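You operate a simulated robot arm through the tools that you are given. There is no shell and no other tool. Be economical: measure what you need, move in short steps, check, and stop when the job is done.

You run a simulated two-armed robot. Do the job below in one go: nothing can be reset, and whatever is moved stays where it is left.

## Task
Take the small steel weight on the top of the small table and put it away on the crate bench. Press the read button three times. Put the pouch labelled "bean mix" from the top of the check bench on the top deck of the trolley and the pouch that says "cooked lentils" on the infeed end of the belt. Put one of the white cartons from the top of the check bench on the top of the small table. Put one of the jars from the upper shelf of the packing bench in the yellow dips crate. Stack the cream pack that says "3942" from the bare end of the steel table on top of the cream pack labelled "4652". The order is free. Set down upright: small steel weight, white carton.

It is judged by the outcome, as a careful person would: the job done as asked, and still so three seconds after it is handed in. It fails if anything else is knocked over, pushed out of place, dropped, spilled or broken.

## Robot
Two 6-joint arms with two-finger parallel grippers on one trunk, on a base that drives. Base frame: it is fixed to the floor where the robot stands at the start and does not move with it; the origin is under the middle of the robot, x ahead of it, y to its left, z up. Lengths are in mm, angles in degrees, forces in N, time in s.
The left shoulder is at the start at [-77, 177, 832], the right one opposite. With the tool pointing down near the work surface each hand reaches from about 460 to 500 mm from the robot's upright axis, wherever it stands, measured 20 degrees to its own side. Places, roughly: crate bench [2800, -9000, 900]; cream pack [7000, -13250, 750]; green pouch, orange pouch, purple pouch [1750, -1250, 1000]; infeed end of the belt [6000, -3500, 1000]; jar [1250, 0, 1250]; read button [2100, -1500, 900]; small steel weight [500, 250, 1000]; top deck of the trolley [-1200, -800, 900]; top of the small table [600, 300, 900]; white carton [1500, -1250, 1000]; yellow dips crate [1000, -1500, 250]. Payload 1.57 kg a hand.
The TCP of each hand is the grasp point between the finger pads, 30 mm short of the fingertips. In the tool frame z runs along the fingers and y along their closing line. The gripper opens to 80 mm. The fingers are 17 mm wide and 12 mm thick; the gripper's body (40 by 82 mm) begins 80 mm behind the TCP.
Orientation is that of the tool frame in the base frame, as a unit quaternion [w, x, y, z]. With the fingers straight down and closing along the base's y, the tool's x points along the base's -x, its y along +y and its z along -z.

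## Interface
- The arms move only by the tool jog_arm. It takes "left_increments", "right_increments" or both (then of equal length, played together; a hand with none holds still); each is text: rows parted by semicolons, each of 7 numbers parted by spaces: the shift along the tool's x, y, z in mm, then the turn, a rotation vector about the tool's x, y, z in rad, then the gripper command, from -1 (shut) to 1 (fully open), values between in proportion. In form: tx ty tz rx ry rz hand; .... A call has 1 to 10 rows; each row is the pose to reach, as a shift and turn from the pose commanded when the call began, along the tool's axes at that moment. A row lasts 0.2 s, in which the tool goes at most 50 mm and 8.6 degrees; a call with a longer step from one row to the next is refused whole, and so is a gripper value outside its range. A pose out of reach is approached as far as the arm can. The call stops where the force on the tool passes 40 N (or 10 N more than at its start, if that is more) or the arm is blocked; 0.2 s more then pass. The fingers move at their own pace (about 72 mm/s each) and stop on an object; they squeeze with about 43 N. The grip force told is the motor's: it shows also when the fingers shut on nothing. Time passes only in rows, and 0.2 s behind the last, so rows that repeat a pose let the fingers close. The reply holds the time, the measured pose of the TCP, the force on the tool along the base axes, the opening and the grip force, in the units named above and with some noise, with the torque about the TCP (base axes, N m) and any sound that the robot's microphone picked up.
- Cameras (640 x 400 px; columns grow to the right, rows downward): "scene" is now at [25.6, 19.2, 1545.7]; the picture's right is [0.28, -0.96, 0.00], its down [-0.80, -0.24, -0.55] and it looks along [0.52, 0.16, -0.84] (base axes); focal length 263 px, centre (320, 200). "left" rides on the left gripper at [72, 7, -122] in its tool frame; the picture's right is [-0.09, 1.00, 0.00], its down [-0.84, -0.08, -0.54] and it looks along [-0.54, -0.05, 0.84] (tool axes); focal length 238 px, centre (320, 200). "right" rides on the right gripper at [72, -7, -122] in its tool frame; the picture's right is [0.09, 1.00, 0.00], its down [-0.84, 0.08, -0.54] and it looks along [-0.54, 0.05, 0.84] (tool axes); focal length 238 px, centre (320, 200). There is no depth. A picture from a camera that has moved, and an enlarged one, comes with that camera's place and axes in the base frame and with its lens.
- get_image(camera): a new picture of that camera. The clock stands still meanwhile.
- raise_lower(by): slides the trunk up (or, below 0, down) by that many mm; the arms and the scene camera ride with it, the base frame stays. It gives what a move gives, with no picture.
- base_move(legs): drives the robot by 1 to 6 legs, each [ahead, left, turn to the left] in mm, mm and degrees, along the robot's own axes; the way and the turn of a leg run together, so that a leg with both is an arc; at most 1500 mm and 180 degrees a leg. The arms and the cameras ride along, it lands a little off, and it stops where it bumps. It gives what a move gives.
- head_to(pan, tilt): turns the head with the scene camera to pan (to the left, within 143 degrees either way) and tilt (down, from -29 to 69), counted from straight ahead of the robot. It gives what a move gives.
- zoom(camera, box): a new picture of the part [left, top, right, bottom] of that camera's present view, enlarged. The clock stands still meanwhile.
- finish_job(): hands the job in; it is judged then, once.

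Work in short steps. Places have to be worked out from the pictures, the camera data and where the tool is seen: move nearer, look again, correct. Check each grasp and each placing, and mend what went wrong. You have 196 turns and 192 pictures in all, those below and enlarged ones among them. Open the grippers and draw the arms clear of the work before you hand the job in, unless the task says otherwise; then end with one line.

The tools are called after "Call:" as name(argument=value, ...) on one line, values as JSON. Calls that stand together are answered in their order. jog_arm: Moves the arms, as the interface text tells. Its arguments: {"type":"object","properties":{"left_increments":{"type":"string"},"right_increments":{"type":"string"}},"required":[]} The other tools are called the same way: raise_lower (by) slides the trunk up or down; base_move (legs) drives the base; head_to (pan, tilt) turns the head that bears the scene camera; get_image (camera) takes a picture; zoom (camera, box) takes an enlarged picture of a part of a camera's view; finish_job () hands the job in.

At the start:

```text
time_s: 0.0
left_position: [302.1, 405.6, 1064.3]
left_tool_rot: [0.0, 0.0, 1.0, 0.0]
left_contact_force: [-0.5, 0.6, 0.8]
left_wrist_torque: [0.02, 0.04, 0.0]
left_width: 79.8
left_grip_force: 0.0
right_position: [413.3, 12.1, 1119.1]
right_tool_rot: [0.001, 0.0, 1.0, 0.001]
right_contact_force: [-0.4, 0.5, -0.2]
right_wrist_torque: [0.0, 0.03, 0.03]
right_width: 80.1
right_grip_force: 0.0
trunk travel left (down, up): [-275.0, 53.0]
robot x, y, heading: [-0.4, 0.5, -0.0]
head pan, tilt: [16.5, 56.8]
```

scene: 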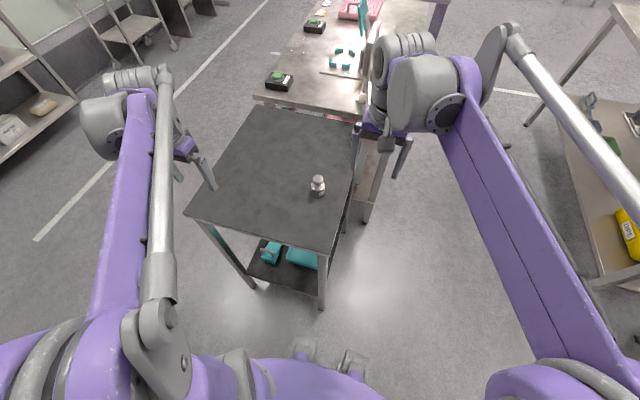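
right: 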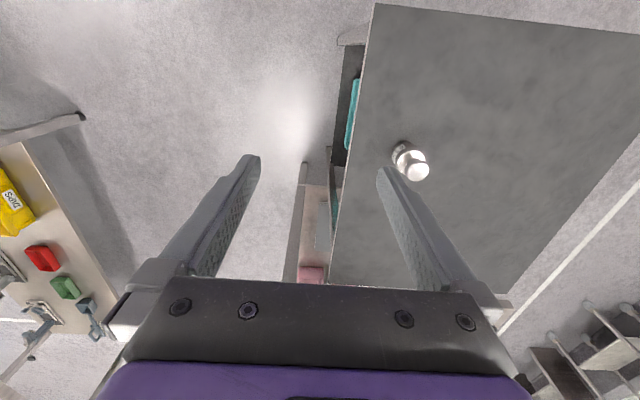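
left: 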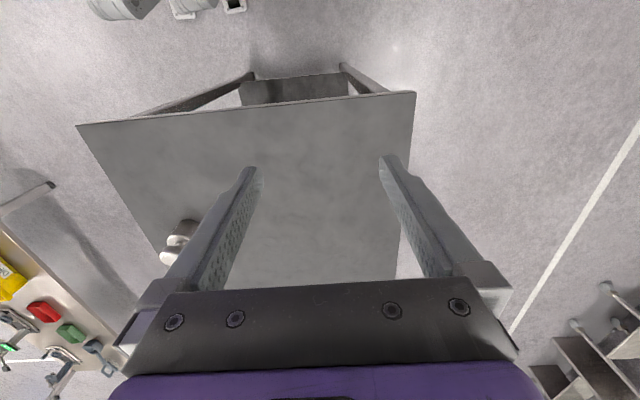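

I'll first survey the surroundings, starting with a look ahead and to the right.

Call:
head_to(pan=0, tilt=20)

Call:
get_image(camera="scene")

Call:
head_to(pan=-50, tilt=25)

Call:
get_image(camera="scene")

Call:
head_to(pan=-130, tilt=25)

Call:
get_image(camera="scene")

```text
time_s: 1.0
left_position: [302.4, 405.9, 1064.9]
left_tool_rot: [-0.001, 0.0, 1.0, 0.0]
left_contact_force: [0.2, 0.3, 0.2]
left_wrist_torque: [0.02, 0.03, -0.01]
left_width: 79.9
left_grip_force: 0.0
right_position: [413.2, 12.9, 1120.2]
right_tool_rot: [0.001, 0.0, 1.0, 0.0]
right_contact_force: [0.9, -0.1, 0.5]
right_wrist_torque: [-0.03, 0.03, 0.0]
right_width: 79.7
right_grip_force: 0.1
trunk travel left (down, up): [-275.0, 53.0]
robot x, y, heading: [-0.7, -2.0, 0.0]
head pan, tilt: [0.0, 20.0]
```

```text
188 pictures are left
camera scene: at [51.5, -0.8, 1600.0], right [0.0, -1.0, 0.0], down [-0.34, 0.0, -0.94], along [0.94, 0.0, -0.34], focal length 263 px, centre (320, 200)
```

scene: 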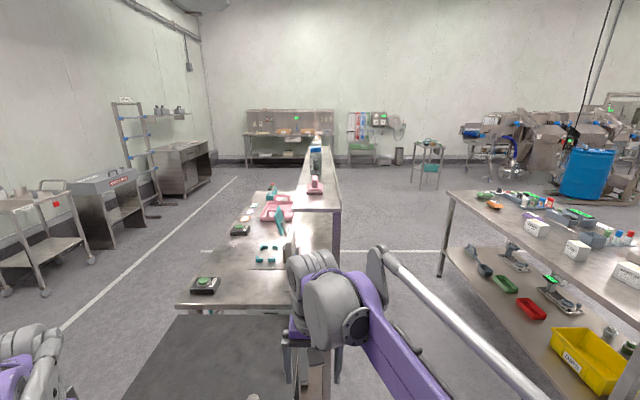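

```text
time_s: 2.2
left_position: [302.4, 405.1, 1064.7]
left_tool_rot: [0.0, 0.0, 1.0, 0.0]
left_contact_force: [-1.4, 0.4, 0.0]
left_wrist_torque: [-0.02, 0.01, -0.01]
left_width: 80.0
left_grip_force: 0.0
right_position: [413.3, 13.7, 1119.1]
right_tool_rot: [0.001, 0.001, 1.0, 0.0]
right_contact_force: [-0.3, -0.2, 0.5]
right_wrist_torque: [0.01, 0.02, -0.03]
right_width: 80.1
right_grip_force: 0.1
trunk travel left (down, up): [-275.0, 53.0]
robot x, y, heading: [0.3, -1.4, -0.1]
head pan, tilt: [-50.0, 25.0]
```

```text
187 pictures are left
camera scene: at [17.6, -71.3, 1592.0], right [-0.77, -0.64, 0.0], down [-0.27, 0.32, -0.91], along [0.58, -0.69, -0.42], focal length 263 px, centre (320, 200)
```

scene: 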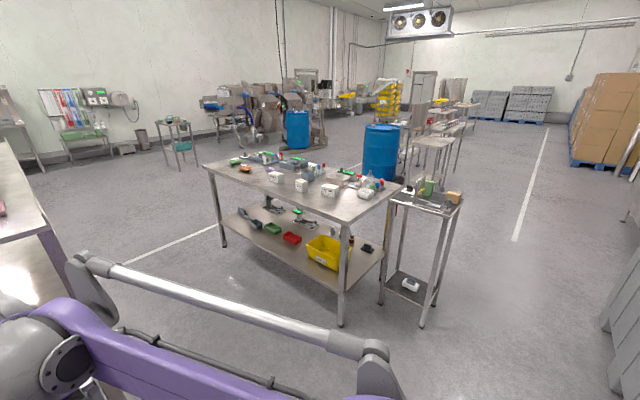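

```text
time_s: 3.7
left_position: [301.3, 404.9, 1065.3]
left_tool_rot: [0.0, 0.0, 1.0, 0.0]
left_contact_force: [-0.7, -0.4, 1.1]
left_wrist_torque: [0.0, 0.03, -0.03]
left_width: 80.2
left_grip_force: 0.0
right_position: [413.6, 13.7, 1119.7]
right_tool_rot: [-0.001, 0.0, 1.0, 0.0]
right_contact_force: [-0.3, 0.0, -0.1]
right_wrist_torque: [0.05, 0.01, -0.01]
right_width: 80.2
right_grip_force: 0.1
trunk travel left (down, up): [-275.0, 53.0]
robot x, y, heading: [-0.7, 1.2, 0.1]
head pan, tilt: [-130.0, 25.0]
```

```text
186 pictures are left
camera scene: at [-100.8, -71.4, 1592.0], right [-0.77, 0.64, 0.0], down [0.27, 0.32, -0.91], along [-0.58, -0.69, -0.42], focal length 263 px, centre (320, 200)
```

scene: 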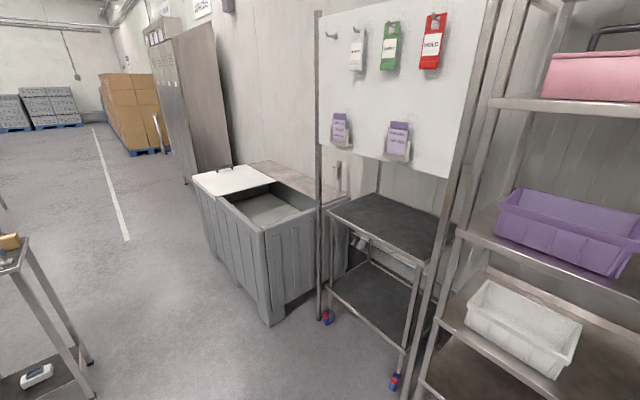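

The check bench lies ahead-right, the trolley behind-right. I zoom in on the check bench and on the packing bench's upper shelf.

Call:
head_to(pan=-45, tilt=25)

Call:
zoom(camera="scene", box=[150, 120, 450, 308])

Call:
head_to(pan=0, tilt=15)

Call:
zoom(camera="scene", box=[200, 120, 400, 245])

```text
time_s: 5.3
left_position: [302.6, 406.1, 1066.2]
left_tool_rot: [0.0, 0.0, 1.0, -0.001]
left_contact_force: [-0.4, -0.2, -0.2]
left_wrist_torque: [-0.01, -0.04, 0.0]
left_width: 80.0
left_grip_force: 0.0
right_position: [414.4, 12.8, 1119.7]
right_tool_rot: [0.0, -0.001, 1.0, 0.0]
right_contact_force: [0.5, 0.2, -0.1]
right_wrist_torque: [-0.03, 0.0, -0.01]
right_width: 80.0
right_grip_force: 0.2
trunk travel left (down, up): [-275.0, 53.0]
robot x, y, heading: [0.9, 0.2, 0.1]
head pan, tilt: [-45.0, 25.0]
```

```text
2.13 times, centred on (300, 214) of scene
camera zoom: at [23.5, -66.0, 1592.0], right [-0.71, -0.71, 0.0], down [-0.3, 0.3, -0.91], along [0.64, -0.64, -0.42], focal length 560 px, centre (363, 170)
```

zoom: 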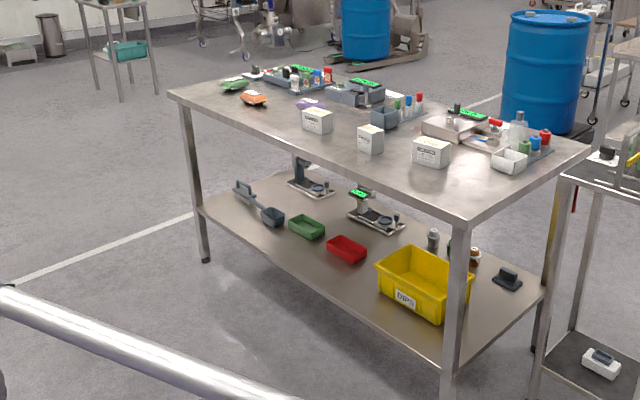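

```text
time_s: 6.5
left_position: [302.9, 405.7, 1066.4]
left_tool_rot: [-0.001, -0.001, 1.0, 0.0]
left_contact_force: [0.3, 0.1, 0.1]
left_wrist_torque: [-0.01, -0.01, -0.04]
left_width: 80.0
left_grip_force: 0.0
right_position: [413.9, 13.8, 1119.6]
right_tool_rot: [-0.001, 0.0, 1.0, 0.0]
right_contact_force: [-0.3, 0.2, 0.5]
right_wrist_torque: [-0.03, 0.0, 0.01]
right_width: 80.2
right_grip_force: 0.0
trunk travel left (down, up): [-275.0, 53.0]
robot x, y, heading: [0.1, 5.2, 0.3]
head pan, tilt: [0.0, 15.0]
```

```text
3.20 times, centred on (300, 182) of scene
camera zoom: at [51.8, -0.9, 1608.2], right [0.0, -1.0, 0.0], down [-0.26, 0.0, -0.97], along [0.97, 0.0, -0.26], focal length 843 px, centre (384, 256)
```

zoom: 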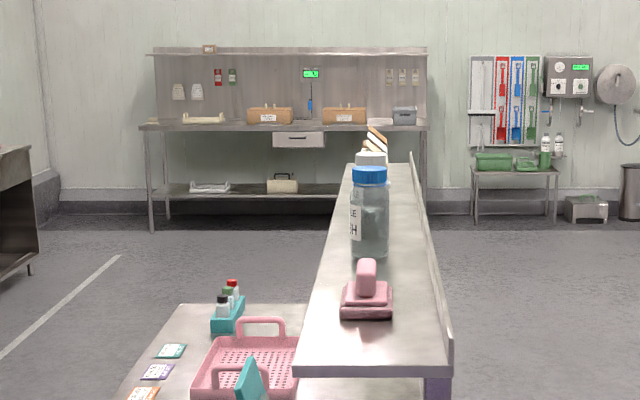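

The jar with the blue lid stands at about (1390, 20) on the upper shelf, which is about 1270 high; the aisle lies between it and the check bench. I drive into the aisle and face the shelf from its right side.

Call:
base_move(legs=[[0, -620, 0], [1390, 0, 0], [0, 0, 90]])

Call:
head_to(pan=0, tilt=25)

Call:
get_image(camera="scene")

Call:
get_image(camera="right")

```text
time_s: 22.9
left_position: [946.3, -352.6, 1065.0]
left_tool_rot: [0.0, 0.731, -0.682, 0.0]
left_contact_force: [-0.3, 0.1, -0.1]
left_wrist_torque: [0.01, -0.01, 0.02]
left_width: 80.0
left_grip_force: 0.1
right_position: [1329.3, -215.8, 1118.4]
right_tool_rot: [0.001, 0.732, -0.682, 0.0]
right_contact_force: [0.5, -0.9, -0.1]
right_wrist_torque: [0.02, 0.01, 0.0]
right_width: 79.7
right_grip_force: 0.1
trunk travel left (down, up): [-275.0, 53.0]
robot x, y, heading: [1374.1, -628.6, 94.1]
head pan, tilt: [0.0, 15.0]
```

```text
time_s: 23.6
left_position: [945.9, -353.5, 1065.5]
left_tool_rot: [0.0, 0.731, -0.682, -0.001]
left_contact_force: [0.4, -1.3, 0.6]
left_wrist_torque: [-0.02, 0.03, 0.03]
left_width: 80.2
left_grip_force: 0.0
right_position: [1330.2, -214.9, 1119.9]
right_tool_rot: [0.0, 0.732, -0.682, 0.0]
right_contact_force: [-0.3, 0.3, 0.3]
right_wrist_torque: [-0.01, 0.02, 0.01]
right_width: 80.1
right_grip_force: 0.1
trunk travel left (down, up): [-275.0, 53.0]
robot x, y, heading: [1371.7, -627.5, 93.8]
head pan, tilt: [0.0, 25.0]
```

```text
183 pictures are left
camera scene: at [1367.3, -577.1, 1592.0], right [1.0, 0.07, 0.0], down [0.03, -0.42, -0.91], along [-0.06, 0.9, -0.42], focal length 263 px, centre (320, 200)
```

scene: 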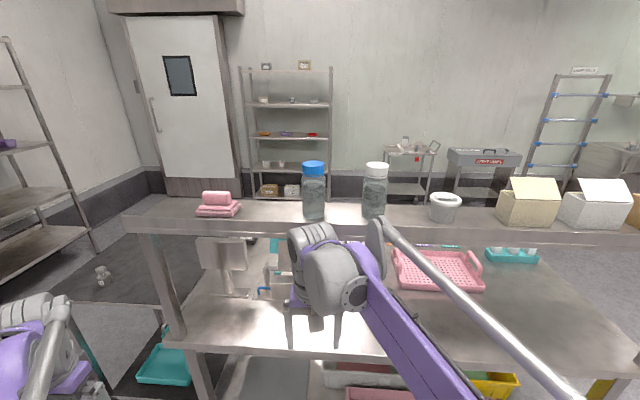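

```text
182 pictures are left
camera right: at [1342.4, -287.3, 1242.3], right [-0.99, -0.16, 0.0], down [-0.14, 0.83, 0.54], along [-0.09, 0.54, -0.84], focal length 238 px, centre (320, 200)
```

right: 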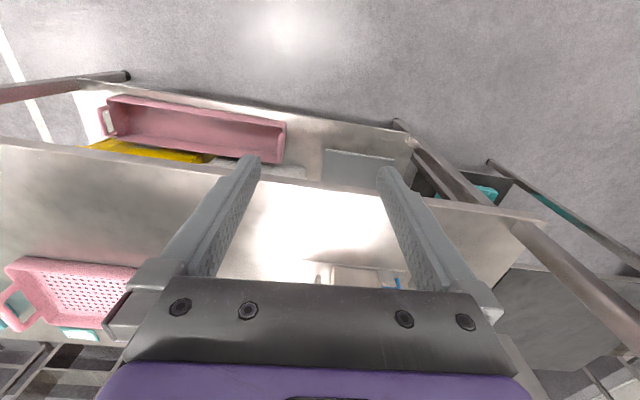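

Jars at about (1309, 22) and (1468, 22), standing on a shelf about 1262 high and 147 tall. I raise the trunk and pitch the right hand towards horizontal while raising it.

Call:
raise_lower(by=52)

Call:
jog_arm(right_increments="10 0 -30 0 -0.14 0 1; 20 0 -60 0 -0.28 0 1; 30 0 -90 0 -0.42 0 1; 40 0 -120 0 -0.56 0 1; 40 0 -150 0 -0.7 0 1; 40 0 -180 0 -0.84 0 1; 40 0 -200 0 -0.98 0 1; 40 0 -200 0 -1.12 0 1; 40 0 -200 0 -1.26 0 1")

```text
time_s: 24.5
left_position: [944.9, -354.6, 1118.2]
left_tool_rot: [0.001, 0.731, -0.682, 0.0]
left_contact_force: [-0.3, 0.5, -0.4]
left_wrist_torque: [0.04, 0.03, 0.02]
left_width: 79.7
left_grip_force: 0.1
right_position: [1328.5, -216.0, 1171.8]
right_tool_rot: [0.0, 0.731, -0.682, 0.0]
right_contact_force: [-0.5, -0.2, -0.9]
right_wrist_torque: [0.0, 0.02, -0.03]
right_width: 80.1
right_grip_force: 0.1
trunk travel left (down, up): [-327.0, 1.0]
robot x, y, heading: [1368.2, -626.8, 94.0]
head pan, tilt: [0.0, 25.0]
```

```text
time_s: 26.5
left_position: [945.6, -353.7, 1117.1]
left_tool_rot: [0.0, 0.731, -0.682, 0.0]
left_contact_force: [-0.4, 0.4, -0.3]
left_wrist_torque: [-0.03, -0.01, 0.03]
left_width: 80.0
left_grip_force: 0.1
right_position: [1331.3, -255.7, 1370.5]
right_tool_rot: [-0.402, 0.591, -0.55, -0.432]
right_contact_force: [-0.1, -0.2, -0.2]
right_wrist_torque: [0.01, -0.03, -0.01]
right_width: 80.0
right_grip_force: 0.0
trunk travel left (down, up): [-327.0, 1.0]
robot x, y, heading: [1369.6, -628.0, 94.0]
head pan, tilt: [0.0, 25.0]
```

Right hand reached the pitched pose at (1331, −256, 1370). I check the alignment with the jar in both cameras.

Call:
get_image(camera="right")

Call:
get_image(camera="scene")

```text
181 pictures are left
camera right: at [1349.9, -393.5, 1340.3], right [-0.99, -0.1, -0.09], down [-0.06, -0.27, 0.96], along [-0.12, 0.96, 0.26], focal length 238 px, centre (320, 200)
```

right: 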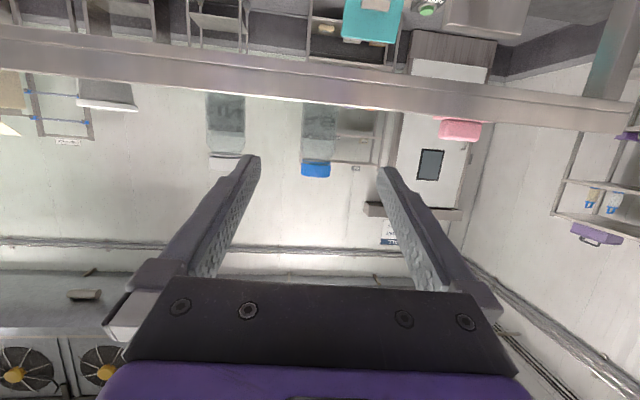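

```text
180 pictures are left
camera scene: at [1367.9, -579.8, 1646.6], right [1.0, 0.07, 0.0], down [0.03, -0.42, -0.91], along [-0.06, 0.9, -0.42], focal length 263 px, centre (320, 200)
```

scene: 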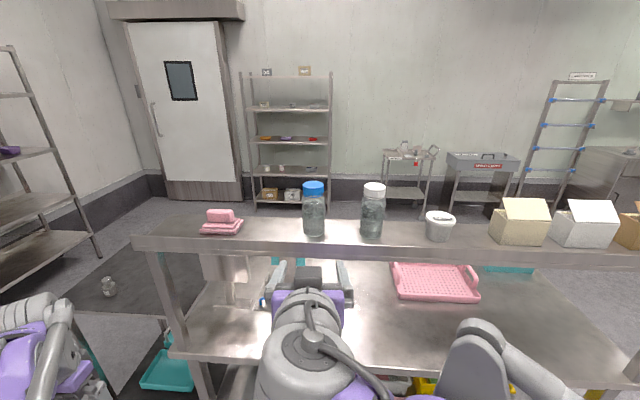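

Jar confirmed at (1310, 22), lid at about z 1398. The path straight ahead lines up, so I extend 180 mm first and watch the reach.

Call:
jog_arm(right_increments="-10 0 44 0 0 0 1; -20 0 88 0 0 0 1; -29 0 132 0 0 0 1; -38 0 176 0 0 0 1")

Call:
get_image(camera="right")

```text
time_s: 27.5
left_position: [944.2, -352.3, 1116.3]
left_tool_rot: [0.0, 0.731, -0.682, 0.0]
left_contact_force: [0.1, 0.5, -0.5]
left_wrist_torque: [0.02, 0.01, 0.04]
left_width: 80.1
left_grip_force: 0.0
right_position: [1319.3, -74.9, 1352.6]
right_tool_rot: [-0.402, 0.591, -0.551, -0.431]
right_contact_force: [0.0, -0.3, -0.4]
right_wrist_torque: [0.0, 0.0, 0.02]
right_width: 79.7
right_grip_force: 0.1
trunk travel left (down, up): [-327.0, 1.0]
robot x, y, heading: [1371.1, -628.0, 93.8]
head pan, tilt: [0.0, 25.0]
```

```text
179 pictures are left
camera right: at [1336.9, -213.3, 1322.1], right [-0.99, -0.1, -0.09], down [-0.06, -0.26, 0.96], along [-0.12, 0.96, 0.26], focal length 238 px, centre (320, 200)
```

right: 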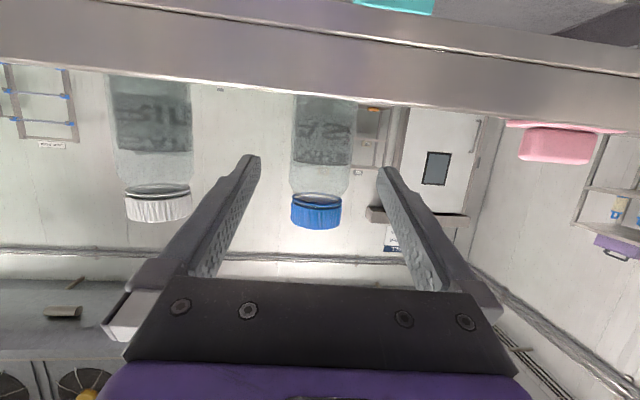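

Aligned with the blue jar; I advance 97 mm more and close.

Call:
jog_arm(right_increments="-15 0 46 0 0 0 1; -30 0 92 0 0 0 1; -30 0 92 0 0 0 -1; -30 0 92 0 0 0 -1; -30 0 92 0 0 0 -1")

Call:
get_image(camera="right")

```text
time_s: 28.7
left_position: [944.8, -354.1, 1117.6]
left_tool_rot: [0.0, 0.732, -0.682, 0.0]
left_contact_force: [0.4, 0.6, -0.3]
left_wrist_torque: [0.04, 0.02, 0.01]
left_width: 80.2
left_grip_force: 0.1
right_position: [1311.9, 19.9, 1354.6]
right_tool_rot: [-0.401, 0.591, -0.551, -0.431]
right_contact_force: [0.1, -0.9, 0.3]
right_wrist_torque: [0.0, -0.04, 0.03]
right_width: 59.2
right_grip_force: 43.0
trunk travel left (down, up): [-327.0, 1.0]
robot x, y, heading: [1370.3, -626.0, 93.7]
head pan, tilt: [0.0, 25.0]
```

```text
178 pictures are left
camera right: at [1329.4, -118.9, 1324.5], right [-0.99, -0.1, -0.09], down [-0.06, -0.26, 0.96], along [-0.12, 0.96, 0.26], focal length 238 px, centre (320, 200)
```

right: 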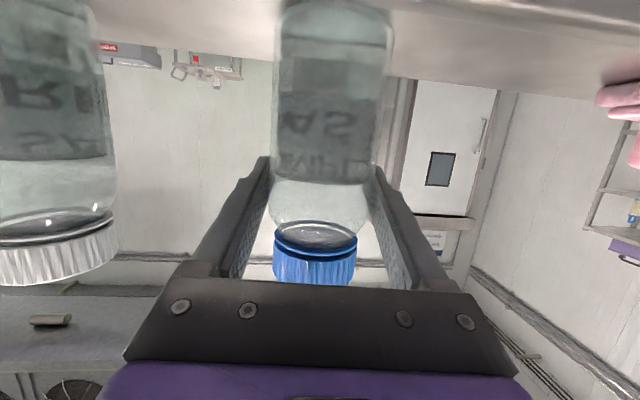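

Gripped firmly (59 mm). I lift 65 mm over the lip and draw back.

Call:
jog_arm(right_increments="-31 0 -10 0 0 0 -1; -62 0 -20 0 0 0 -1; -48 0 -65 0 0 0 -1; -33 0 -110 0 0 0 -1; -19 0 -155 0 0 0 -1; -5 0 -200 0 0 0 -1; 10 0 -245 0 0 0 -1; 25 0 -290 0 0 0 -1")

Call:
get_image(camera="right")

```text
time_s: 30.5
left_position: [946.2, -354.5, 1118.3]
left_tool_rot: [0.0, 0.731, -0.682, 0.001]
left_contact_force: [-0.5, -0.8, 0.4]
left_wrist_torque: [-0.01, -0.04, -0.02]
left_width: 80.0
left_grip_force: 0.1
right_position: [1333.5, -266.5, 1420.5]
right_tool_rot: [-0.401, 0.591, -0.552, -0.431]
right_contact_force: [0.7, -0.3, -2.9]
right_wrist_torque: [0.01, 0.01, 0.02]
right_width: 59.2
right_grip_force: 42.6
trunk travel left (down, up): [-327.0, 1.0]
robot x, y, heading: [1371.7, -627.7, 94.0]
head pan, tilt: [0.0, 25.0]
```

```text
177 pictures are left
camera right: at [1351.3, -403.9, 1389.1], right [-0.99, -0.1, -0.09], down [-0.06, -0.27, 0.96], along [-0.12, 0.96, 0.26], focal length 238 px, centre (320, 200)
```

right: 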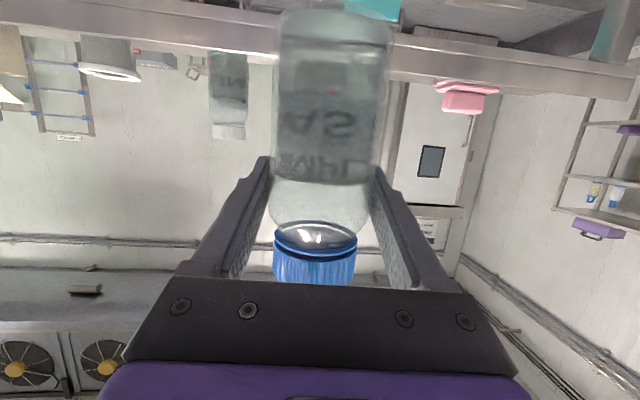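

Jar is held clear. I shift to about x 1060 and turn to face the check bench, then look.

Call:
base_move(legs=[[20, 310, 0], [0, 0, 176]])

Call:
head_to(pan=0, tilt=45)

Call:
get_image(camera="scene")

```text
time_s: 41.0
left_position: [1462.6, -929.7, 1116.7]
left_tool_rot: [0.0, 0.704, 0.71, 0.0]
left_contact_force: [-0.1, 0.5, 0.1]
left_wrist_torque: [0.0, -0.01, 0.05]
left_width: 80.2
left_grip_force: 0.1
right_position: [1071.6, -996.4, 1418.8]
right_tool_rot: [0.418, 0.569, 0.573, -0.415]
right_contact_force: [-0.4, 0.3, -2.5]
right_wrist_torque: [0.02, 0.0, -0.04]
right_width: 58.6
right_grip_force: 43.7
trunk travel left (down, up): [-327.0, 1.0]
robot x, y, heading: [1055.3, -629.0, -89.3]
head pan, tilt: [0.0, 25.0]
```

```text
time_s: 41.9
left_position: [1461.5, -930.9, 1117.7]
left_tool_rot: [0.0, 0.704, 0.711, 0.0]
left_contact_force: [0.8, 0.5, -0.1]
left_wrist_torque: [0.01, 0.0, 0.02]
left_width: 80.2
left_grip_force: 0.1
right_position: [1071.5, -997.0, 1420.0]
right_tool_rot: [0.419, 0.569, 0.574, -0.415]
right_contact_force: [0.1, -0.2, -2.7]
right_wrist_torque: [-0.01, -0.01, -0.01]
right_width: 59.0
right_grip_force: 42.7
trunk travel left (down, up): [-327.0, 1.0]
robot x, y, heading: [1051.9, -630.7, -89.6]
head pan, tilt: [0.0, 45.0]
```

```text
176 pictures are left
camera scene: at [1053.7, -670.5, 1616.1], right [-1.0, -0.01, 0.0], down [-0.01, 0.71, -0.71], along [0.01, -0.71, -0.71], focal length 263 px, centre (320, 200)
```

scene: 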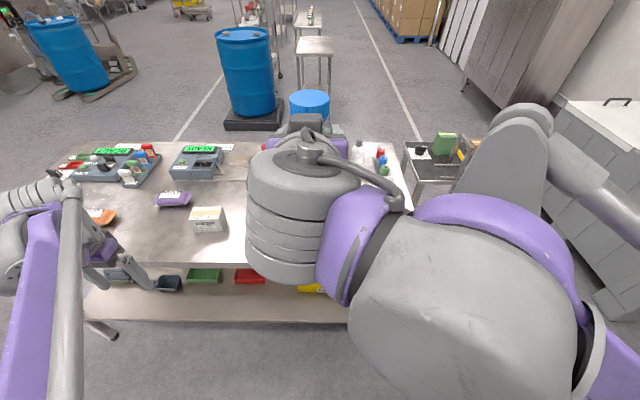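

The arm hides the crate. I back off a little and lower the trunk to see under the bench.

Call:
base_move(legs=[[-100, 0, 0]])

Call:
raise_lower(by=-300)

Call:
jog_arm(right_increments="46 0 15 0 0 0 -1; 92 0 30 0 0 0 -1; 138 0 45 0 0 0 -1; 184 0 60 0 0 0 -1; 230 0 75 0 0 0 -1; 276 0 90 0 0 0 -1; 322 0 105 0 0 0 -1; 368 0 120 0 0 0 -1; 414 0 135 0 0 0 -1; 460 0 150 0 0 0 -1")

Call:
get_image(camera="scene")

Call:
get_image(camera="right")

```text
time_s: 43.0
left_position: [1461.5, -834.3, 1117.0]
left_tool_rot: [0.0, 0.704, 0.71, 0.001]
left_contact_force: [0.2, 0.4, 0.6]
left_wrist_torque: [-0.03, 0.02, 0.0]
left_width: 80.3
left_grip_force: 0.1
right_position: [1068.8, -899.7, 1418.8]
right_tool_rot: [0.418, 0.57, 0.573, -0.415]
right_contact_force: [0.6, -0.3, -3.0]
right_wrist_torque: [0.01, -0.03, 0.01]
right_width: 58.8
right_grip_force: 42.6
trunk travel left (down, up): [-327.0, 1.0]
robot x, y, heading: [1053.9, -530.2, -89.6]
head pan, tilt: [0.0, 45.0]
```

```text
time_s: 46.0
left_position: [1460.4, -833.2, 818.4]
left_tool_rot: [-0.001, 0.704, 0.71, 0.0]
left_contact_force: [-0.6, 0.4, 0.2]
left_wrist_torque: [-0.03, -0.01, 0.01]
left_width: 80.0
left_grip_force: 0.0
right_position: [1069.1, -896.5, 1118.8]
right_tool_rot: [0.418, 0.569, 0.574, -0.415]
right_contact_force: [-0.4, 0.6, -2.2]
right_wrist_torque: [-0.01, -0.02, 0.01]
right_width: 58.9
right_grip_force: 42.6
trunk travel left (down, up): [-27.0, 301.0]
robot x, y, heading: [1053.9, -532.8, -89.7]
head pan, tilt: [0.0, 45.0]
```

```text
time_s: 48.2
left_position: [1461.8, -834.8, 817.0]
left_tool_rot: [0.0, 0.705, 0.709, 0.0]
left_contact_force: [-0.3, -0.2, 0.8]
left_wrist_torque: [0.02, -0.05, 0.0]
left_width: 79.9
left_grip_force: 0.1
right_position: [1070.7, -903.5, 632.7]
right_tool_rot: [0.418, 0.57, 0.574, -0.415]
right_contact_force: [0.3, -0.1, -2.7]
right_wrist_torque: [0.01, 0.01, 0.0]
right_width: 58.8
right_grip_force: 42.6
trunk travel left (down, up): [-27.0, 301.0]
robot x, y, heading: [1055.9, -535.0, -89.5]
head pan, tilt: [0.0, 45.0]
```

```text
175 pictures are left
camera scene: at [1053.6, -622.3, 1304.3], right [-1.0, -0.01, 0.0], down [-0.01, 0.71, -0.71], along [0.01, -0.71, -0.71], focal length 263 px, centre (320, 200)
```

scene: 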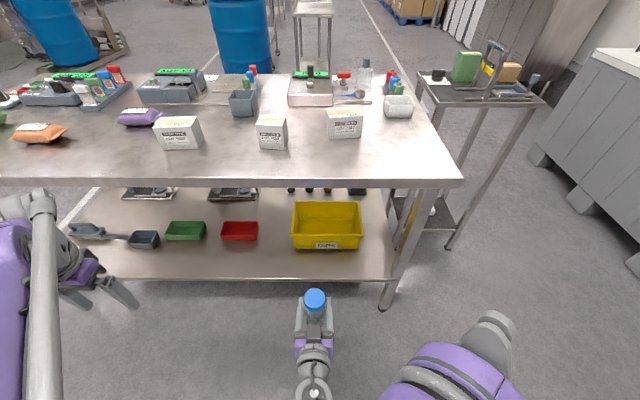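

```text
174 pictures are left
camera right: at [1063.2, -765.4, 602.4], right [1.0, 0.04, -0.09], down [0.08, 0.26, 0.96], along [0.06, -0.96, 0.26], focal length 238 px, centre (320, 200)
```

right: 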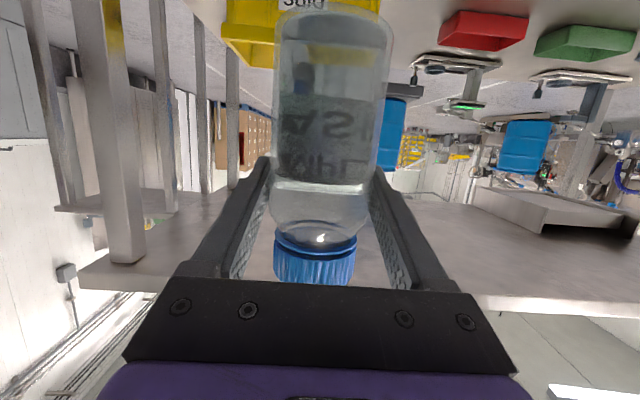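

Crate: x ≈ 887–1182, y ≈ −1300…−1507, rim about z 405, floor about 305. I lower the jar to about z 530, pitch 12° more, pull the left hand back, then drive 215 mm nearer.

Call:
jog_arm(left_increments="25 0 0 0 0 0 1; 50 0 0 0 0 0 1; 75 0 0 0 0 0 1", right_increments="35 0 11 0 0.07 0 -1; 70 0 22 0 0.14 0 -1; 98 0 32 0 0.21 0 -1")

Call:
base_move(legs=[[215, 0, 0]])

Call:
get_image(camera="scene")

Call:
get_image(camera="right")

```text
time_s: 49.0
left_position: [1461.7, -759.0, 816.4]
left_tool_rot: [0.0, 0.704, 0.71, 0.0]
left_contact_force: [0.1, 0.0, 0.0]
left_wrist_torque: [0.01, 0.0, -0.03]
left_width: 79.8
left_grip_force: 0.0
right_position: [1078.8, -923.5, 559.1]
right_tool_rot: [0.355, 0.61, 0.615, -0.352]
right_contact_force: [-0.5, 0.4, -3.4]
right_wrist_torque: [-0.06, 0.01, 0.01]
right_width: 58.9
right_grip_force: 43.3
right hand out of reach, approached as far as the arm can: row 1, 2, 3
trunk travel left (down, up): [-27.0, 301.0]
robot x, y, heading: [1052.0, -535.5, -89.6]
head pan, tilt: [0.0, 45.0]
```

```text
time_s: 50.7
left_position: [1462.6, -976.3, 816.3]
left_tool_rot: [0.0, 0.705, 0.71, 0.001]
left_contact_force: [-0.4, 0.2, 0.2]
left_wrist_torque: [0.03, 0.01, -0.02]
left_width: 80.0
left_grip_force: 0.0
right_position: [1079.8, -1139.5, 557.7]
right_tool_rot: [0.355, 0.611, 0.614, -0.352]
right_contact_force: [0.3, 0.2, -2.7]
right_wrist_torque: [-0.06, 0.0, 0.0]
right_width: 58.9
right_grip_force: 43.3
trunk travel left (down, up): [-27.0, 301.0]
robot x, y, heading: [1051.8, -753.4, -89.6]
head pan, tilt: [0.0, 45.0]
```

```text
173 pictures are left
camera scene: at [1054.5, -838.1, 1304.3], right [-1.0, -0.01, 0.0], down [0.0, 0.71, -0.71], along [0.0, -0.71, -0.71], focal length 263 px, centre (320, 200)
```

scene: 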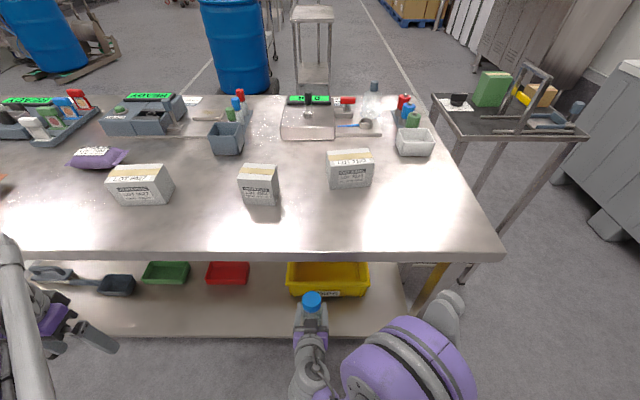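

```text
172 pictures are left
camera right: at [1073.5, -998.8, 558.5], right [1.0, 0.05, -0.08], down [0.08, 0.05, 1.0], along [0.06, -1.0, 0.05], focal length 238 px, centre (320, 200)
```

right: 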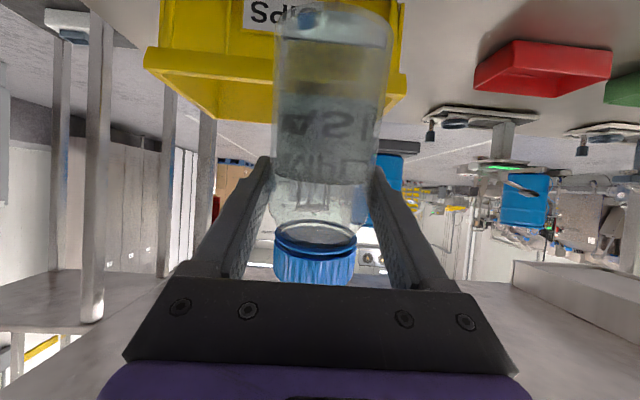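

Rim confirmed at about z 412 and the jar's base at about 462, so it clears. I move the jar forward over the crate.

Call:
jog_arm(right_increments="-39 0 12 0 0 0 -1; -59 0 47 0 0 0 -1; -79 0 81 0 0 0 -1; -99 0 116 0 0 0 -1; -119 0 150 0 0 0 -1; -139 0 185 0 0 0 -1; -164 0 228 0 0 0 -1")

Call:
get_image(camera="right")

```text
time_s: 52.3
left_position: [1462.8, -976.0, 816.2]
left_tool_rot: [-0.001, 0.705, 0.709, 0.0]
left_contact_force: [0.0, 1.2, -0.2]
left_wrist_torque: [0.02, -0.02, -0.01]
left_width: 79.9
left_grip_force: 0.0
right_position: [1081.2, -1417.0, 586.4]
right_tool_rot: [0.354, 0.611, 0.613, -0.354]
right_contact_force: [0.3, 0.0, -2.9]
right_wrist_torque: [-0.05, 0.01, -0.01]
right_width: 58.8
right_grip_force: 43.0
trunk travel left (down, up): [-27.0, 301.0]
robot x, y, heading: [1051.5, -747.7, -89.7]
head pan, tilt: [0.0, 45.0]
```

```text
171 pictures are left
camera right: at [1076.2, -1276.6, 585.3], right [1.0, 0.05, -0.08], down [0.08, 0.05, 1.0], along [0.06, -1.0, 0.05], focal length 238 px, centre (320, 200)
```

right: 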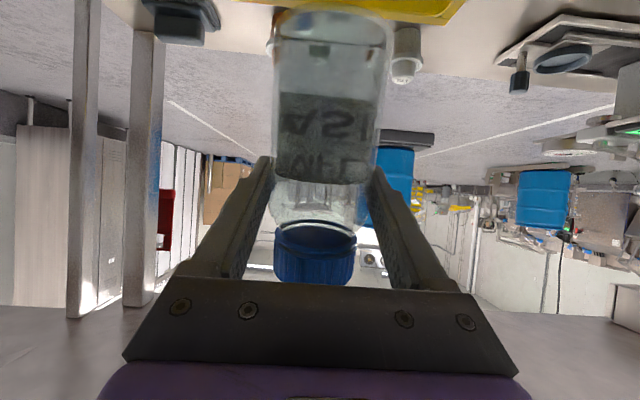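

TCP at (1081, −1417, 586), over the crate. I lower 150 mm with a slight shift toward the crate's middle.

Call:
jog_arm(right_increments="35 -8 15 0 0 0 -1; 70 -16 30 0 0 0 -1; 104 -24 45 0 0 0 -1; 138 -30 60 0 0 0 -1")

Call:
get_image(camera="right")

Call:
get_image(camera="scene")

```text
time_s: 53.3
left_position: [1462.3, -975.8, 816.1]
left_tool_rot: [-0.001, 0.705, 0.709, 0.0]
left_contact_force: [0.4, 0.3, -0.1]
left_wrist_torque: [-0.02, 0.01, -0.02]
left_width: 80.1
left_grip_force: 0.0
right_position: [1051.4, -1404.1, 437.7]
right_tool_rot: [0.355, 0.61, 0.614, -0.353]
right_contact_force: [-0.8, -0.1, -2.3]
right_wrist_torque: [-0.09, -0.03, 0.04]
right_width: 58.9
right_grip_force: 42.8
trunk travel left (down, up): [-27.0, 301.0]
robot x, y, heading: [1052.2, -752.0, -89.6]
head pan, tilt: [0.0, 45.0]
```

```text
170 pictures are left
camera right: at [1045.0, -1262.2, 438.3], right [1.0, 0.05, -0.08], down [0.08, 0.05, 1.0], along [0.06, -1.0, 0.05], focal length 238 px, centre (320, 200)
```

right: 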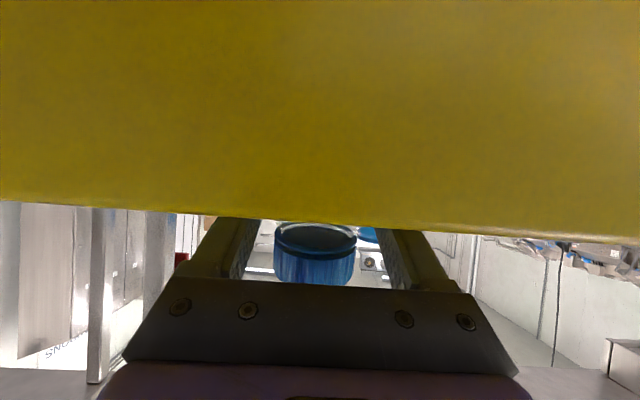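

```text
169 pictures are left
camera scene: at [1054.5, -837.9, 1304.3], right [-1.0, -0.01, 0.0], down [0.0, 0.71, -0.71], along [0.0, -0.71, -0.71], focal length 263 px, centre (320, 200)
```

scene: 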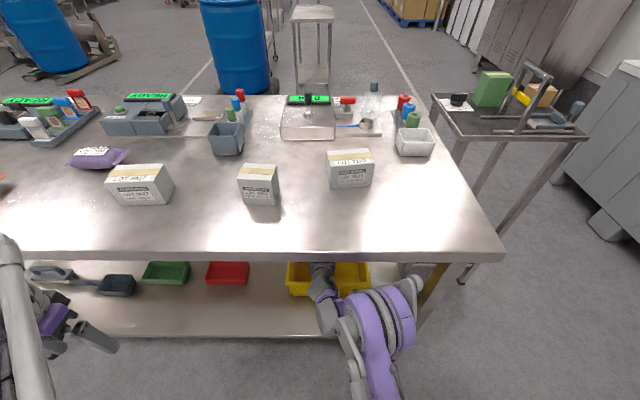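

The rim seems nearer 440 than I thought, so the jar's base is almost at the crate floor. I lower in small steps, feeling for contact.

Call:
jog_arm(right_increments="4 0 2.5 0 0 0 -1; 8 0 5 0 0 0 -1; 11 0 7 0 0 0 -1")

```text
time_s: 54.1
left_position: [1461.8, -976.8, 817.3]
left_tool_rot: [0.0, 0.705, 0.709, 0.0]
left_contact_force: [0.6, 0.1, -0.5]
left_wrist_torque: [-0.02, 0.01, -0.01]
left_width: 80.2
left_grip_force: 0.1
right_position: [1050.7, -1402.2, 425.1]
right_tool_rot: [0.354, 0.611, 0.614, -0.352]
right_contact_force: [0.3, 0.0, -3.2]
right_wrist_torque: [0.01, -0.01, 0.0]
right_width: 59.0
right_grip_force: 43.0
trunk travel left (down, up): [-27.0, 301.0]
robot x, y, heading: [1050.7, -751.9, -89.6]
head pan, tilt: [0.0, 45.0]
```

No contact yet; continuing down.

Call:
jog_arm(right_increments="4 0 2.5 0 0 0 -1; 9 0 5 0 0 0 -1; 13 0 7.5 0 0 0 -1; 17 0 10 0 0 0 -1")

```text
time_s: 55.1
left_position: [1462.4, -973.7, 817.2]
left_tool_rot: [0.0, 0.705, 0.709, -0.001]
left_contact_force: [0.7, 0.3, 0.0]
left_wrist_torque: [-0.04, -0.05, -0.02]
left_width: 80.1
left_grip_force: 0.1
right_position: [1052.1, -1402.5, 409.0]
right_tool_rot: [0.358, 0.608, 0.615, -0.354]
right_contact_force: [-1.7, 6.0, 23.7]
right_wrist_torque: [1.87, 0.25, -0.07]
right_width: 58.5
right_grip_force: 42.9
trunk travel left (down, up): [-27.0, 301.0]
robot x, y, heading: [1053.2, -747.4, -89.6]
head pan, tilt: [0.0, 45.0]
stopped in row 4 (right hand): the force on the tool passed its limit at 44 N (the readings are from after the stop); the commanded pose is now the measured one
```

Contact at z 409, and the torque fits the jar's near bottom edge on the crate floor. I back up a touch and open slowly.

Call:
jog_arm(right_increments="-2 0 -1 0 0 0 -1; -2 0 -1 0 0 0 0.6; -2 0 -1 0 0 0 1; -2 0 -1 0 0 0 1; -2 0 -1 0 0 0 1")

Call:
get_image(camera="right")

```text
time_s: 56.4
left_position: [1461.7, -976.4, 816.9]
left_tool_rot: [0.0, 0.705, 0.709, 0.0]
left_contact_force: [-1.8, 0.3, -0.2]
left_wrist_torque: [-0.01, -0.01, -0.01]
left_width: 80.0
left_grip_force: 0.2
right_position: [1050.8, -1404.5, 410.9]
right_tool_rot: [0.357, 0.609, 0.614, -0.353]
right_contact_force: [0.7, 0.2, 0.3]
right_wrist_torque: [0.02, 0.02, 0.02]
right_width: 80.3
right_grip_force: 0.1
trunk travel left (down, up): [-27.0, 301.0]
robot x, y, heading: [1056.3, -749.0, -89.8]
head pan, tilt: [0.0, 45.0]
```

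```text
168 pictures are left
camera right: at [1045.2, -1262.9, 409.1], right [1.0, 0.05, -0.08], down [0.08, 0.06, 1.0], along [0.06, -1.0, 0.05], focal length 238 px, centre (320, 200)
```

right: 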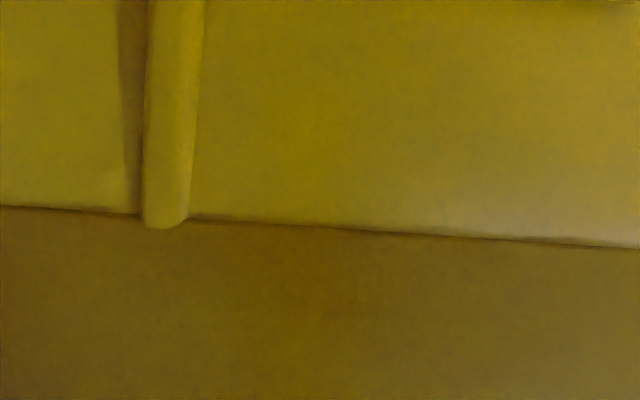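

Released. I withdraw backwards and upward along the finger axis.

Call:
jog_arm(right_increments="0 0 -40 0 0 0 1; 0 0 -80 0 0 0 1; 0 0 -125 0 0 0 1; 0 0 -170 0 0 0 1; 0 0 -215 0 0 0 1; 0 0 -260 0 0 0 1")

Call:
get_image(camera="right")

```text
time_s: 57.8
left_position: [1463.7, -974.6, 817.1]
left_tool_rot: [0.0, 0.705, 0.709, -0.001]
left_contact_force: [0.1, 0.1, 0.7]
left_wrist_torque: [0.0, -0.02, 0.0]
left_width: 80.1
left_grip_force: 0.1
right_position: [1050.1, -1178.8, 537.6]
right_tool_rot: [0.357, 0.609, 0.614, -0.353]
right_contact_force: [-0.1, -0.2, -0.2]
right_wrist_torque: [0.0, 0.0, 0.0]
right_width: 80.0
right_grip_force: 0.1
trunk travel left (down, up): [-27.0, 301.0]
robot x, y, heading: [1054.0, -752.4, -89.7]
head pan, tilt: [0.0, 45.0]
```

```text
167 pictures are left
camera right: at [1043.6, -1037.9, 537.2], right [1.0, 0.05, -0.08], down [0.08, 0.06, 1.0], along [0.06, -1.0, 0.05], focal length 238 px, centre (320, 200)
```

right: 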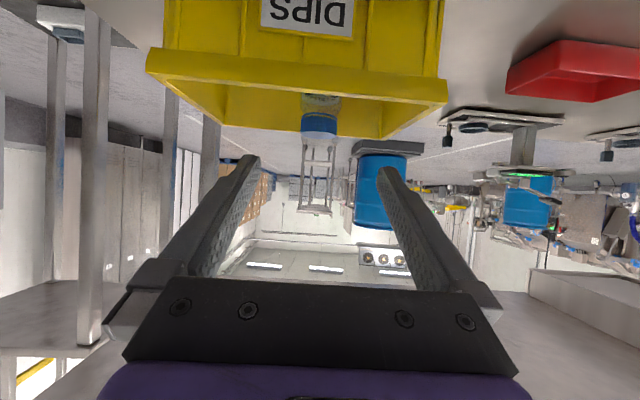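

The jar stands upright in the dips crate. I back away, raise the trunk, and bring the right hand back to pointing down.

Call:
base_move(legs=[[-250, 0, 0]])

Call:
raise_lower(by=300)

Call:
jog_arm(right_increments="-35 0 -20 0 0.13 0 1; -70 0 -40 0 0.26 0 1; -104 0 -60 0 0.39 0 1; -138 0 -80 0 0.52 0 1; -173 0 -100 0 0.65 0 1; -208 0 -120 0 0.78 0 1; -243 0 -140 0 0.91 0 1; -243 0 -140 0 1.047 0 1")

Call:
base_move(legs=[[0, 450, 0]])

Call:
get_image(camera="scene")

```text
time_s: 59.6
left_position: [1461.6, -720.7, 815.6]
left_tool_rot: [-0.001, 0.704, 0.71, 0.0]
left_contact_force: [0.5, 0.2, -0.6]
left_wrist_torque: [0.0, 0.02, -0.01]
left_width: 80.1
left_grip_force: 0.1
right_position: [1048.7, -925.6, 538.5]
right_tool_rot: [0.357, 0.608, 0.615, -0.352]
right_contact_force: [0.1, 0.0, -0.1]
right_wrist_torque: [0.0, 0.0, 0.0]
right_width: 80.1
right_grip_force: 0.1
trunk travel left (down, up): [-27.0, 301.0]
robot x, y, heading: [1052.1, -494.2, -89.7]
head pan, tilt: [0.0, 45.0]
```

```text
time_s: 62.6
left_position: [1460.9, -720.0, 1117.5]
left_tool_rot: [0.0, 0.704, 0.711, 0.001]
left_contact_force: [-0.4, -0.8, -0.3]
left_wrist_torque: [-0.03, 0.01, -0.02]
left_width: 79.9
left_grip_force: 0.0
right_position: [1051.1, -1004.9, 922.8]
right_tool_rot: [0.404, 0.579, 0.586, -0.398]
right_contact_force: [0.7, 0.1, 0.3]
right_wrist_torque: [0.01, 0.03, 0.01]
right_width: 79.9
right_grip_force: 0.1
trunk travel left (down, up): [-327.0, 1.0]
robot x, y, heading: [1052.4, -495.5, -89.3]
head pan, tilt: [0.0, 45.0]
```

```text
time_s: 64.4
left_position: [1461.4, -722.4, 1117.9]
left_tool_rot: [0.0, 0.704, 0.71, 0.0]
left_contact_force: [0.2, -0.3, 1.2]
left_wrist_torque: [0.01, -0.02, 0.0]
left_width: 79.9
left_grip_force: 0.1
right_position: [1050.1, -961.1, 1199.7]
right_tool_rot: [0.055, 0.701, 0.709, -0.053]
right_contact_force: [0.0, 0.0, 1.2]
right_wrist_torque: [0.0, -0.04, 0.01]
right_width: 80.2
right_grip_force: 0.1
trunk travel left (down, up): [-327.0, 1.0]
robot x, y, heading: [1048.8, -492.0, -89.2]
head pan, tilt: [0.0, 45.0]
```

```text
time_s: 68.8
left_position: [1908.8, -711.6, 1117.3]
left_tool_rot: [-0.001, 0.7, 0.714, 0.0]
left_contact_force: [0.7, 0.7, -0.6]
left_wrist_torque: [0.0, 0.0, -0.01]
left_width: 80.1
left_grip_force: 0.1
right_position: [1499.3, -953.8, 1199.6]
right_tool_rot: [0.057, 0.697, 0.712, -0.056]
right_contact_force: [-0.5, 0.9, -0.1]
right_wrist_torque: [0.02, 0.0, 0.03]
right_width: 79.8
right_grip_force: 0.1
trunk travel left (down, up): [-327.0, 1.0]
robot x, y, heading: [1496.5, -488.4, -88.9]
head pan, tilt: [0.0, 45.0]
```

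```text
166 pictures are left
camera scene: at [1498.3, -528.5, 1616.0], right [-1.0, -0.02, 0.0], down [-0.01, 0.71, -0.71], along [0.01, -0.71, -0.71], focal length 263 px, centre (320, 200)
```

scene: 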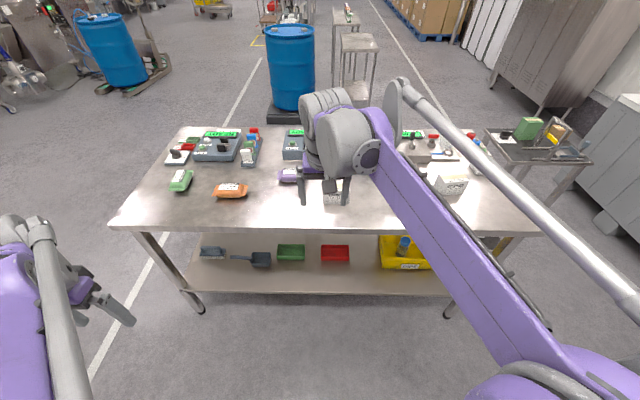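

Zoom on the pouches and scales to read labels.

Call:
zoom(camera="scene", box=[150, 120, 310, 220])

Call:
get_image(camera="right")

```text
4.00 times, centred on (230, 170) of scene
camera zoom: at [1498.3, -528.5, 1616.0], right [-1.0, -0.02, 0.0], down [-0.01, 0.71, -0.71], along [0.01, -0.71, -0.71], focal length 1053 px, centre (680, 320)
```

zoom: 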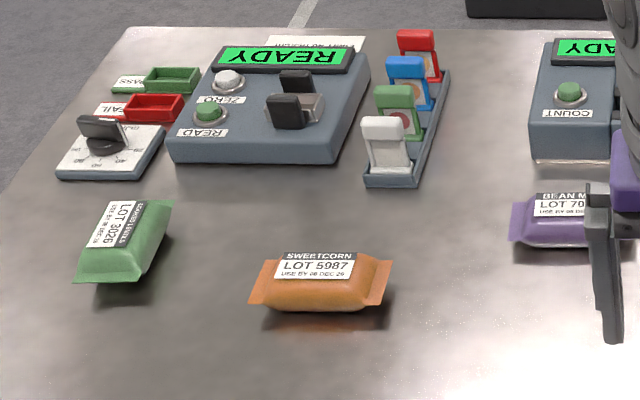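

```text
164 pictures are left
camera right: at [1491.6, -864.1, 1309.6], right [0.99, 0.11, -0.01], down [0.09, -0.74, 0.67], along [0.06, -0.66, -0.74], focal length 238 px, centre (320, 200)
```

right: 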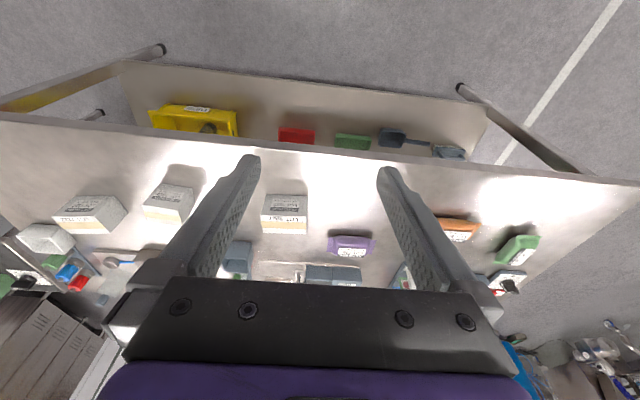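

Bean mix is purple at about (1626, −1389), the green one should be lentils, and READ is on the left scale at about (2043, −1526). The middle carton, about 65 mm wide at (1187, −1268), suits the right hand, so I drive there.

Call:
base_move(legs=[[0, -162, -1.1], [312, 0, 0]])

Call:
get_image(camera="right")

Call:
get_image(camera="scene")

```text
time_s: 72.6
left_position: [1741.0, -1032.8, 1116.1]
left_tool_rot: [0.0, 0.71, 0.704, 0.0]
left_contact_force: [0.5, 0.3, 1.2]
left_wrist_torque: [-0.03, 0.01, 0.02]
left_width: 79.8
left_grip_force: 0.1
right_position: [1324.8, -1263.6, 1198.5]
right_tool_rot: [0.056, 0.707, 0.703, -0.056]
right_contact_force: [-0.1, -0.1, 1.0]
right_wrist_torque: [-0.01, 0.02, -0.03]
right_width: 79.8
right_grip_force: 0.0
trunk travel left (down, up): [-327.0, 1.0]
robot x, y, heading: [1335.5, -801.2, -90.6]
head pan, tilt: [0.0, 45.0]
```

```text
163 pictures are left
camera right: at [1320.3, -1174.2, 1309.3], right [1.0, 0.08, -0.01], down [0.07, -0.74, 0.67], along [0.05, -0.67, -0.74], focal length 238 px, centre (320, 200)
```

right: 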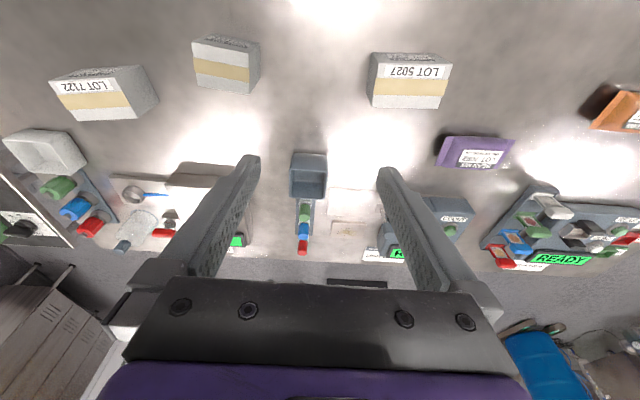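

```text
162 pictures are left
camera scene: at [1336.2, -839.0, 1615.8], right [-1.0, 0.01, 0.0], down [0.01, 0.71, -0.71], along [-0.01, -0.71, -0.71], focal length 263 px, centre (320, 200)
```

scene: 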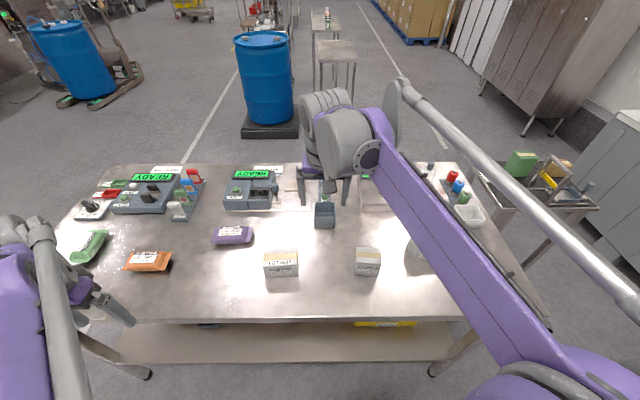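

I zoom on the middle carton to determine its size.

Call:
zoom(camera="right", box=[160, 10, 320, 110])

Call:
zoom(camera="scene", box=[320, 220, 416, 280])

```text
4.00 times, centred on (240, 60) of right
camera zoom: at [1320.3, -1174.2, 1309.3], right [1.0, 0.08, -0.01], down [0.07, -0.74, 0.67], along [0.05, -0.67, -0.74], focal length 953 px, centre (640, 760)
```

zoom: 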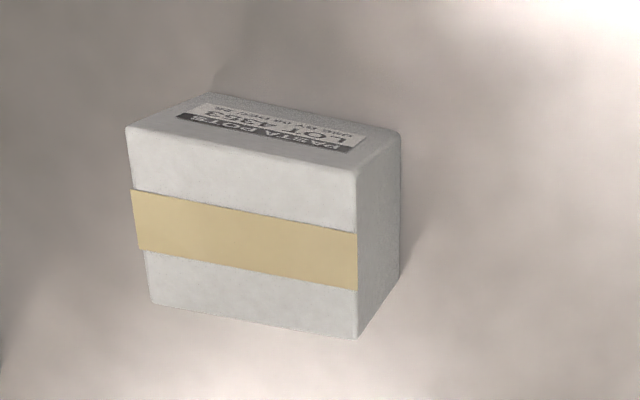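

```text
6.67 times, centred on (368, 250) of scene
camera zoom: at [1336.2, -839.0, 1615.8], right [-1.0, 0.01, 0.0], down [0.01, 0.71, -0.71], along [-0.01, -0.71, -0.71], focal length 1756 px, centre (0, -133)
```

zoom: 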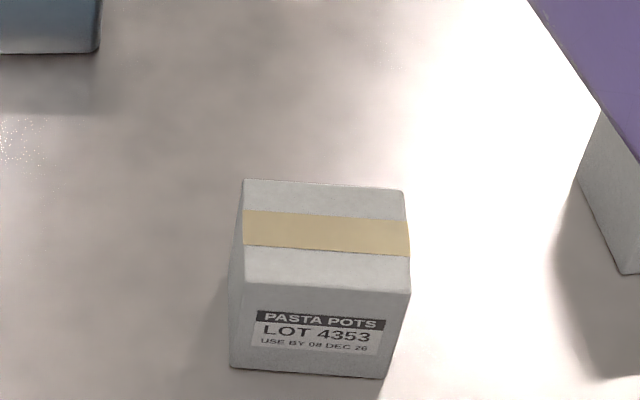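

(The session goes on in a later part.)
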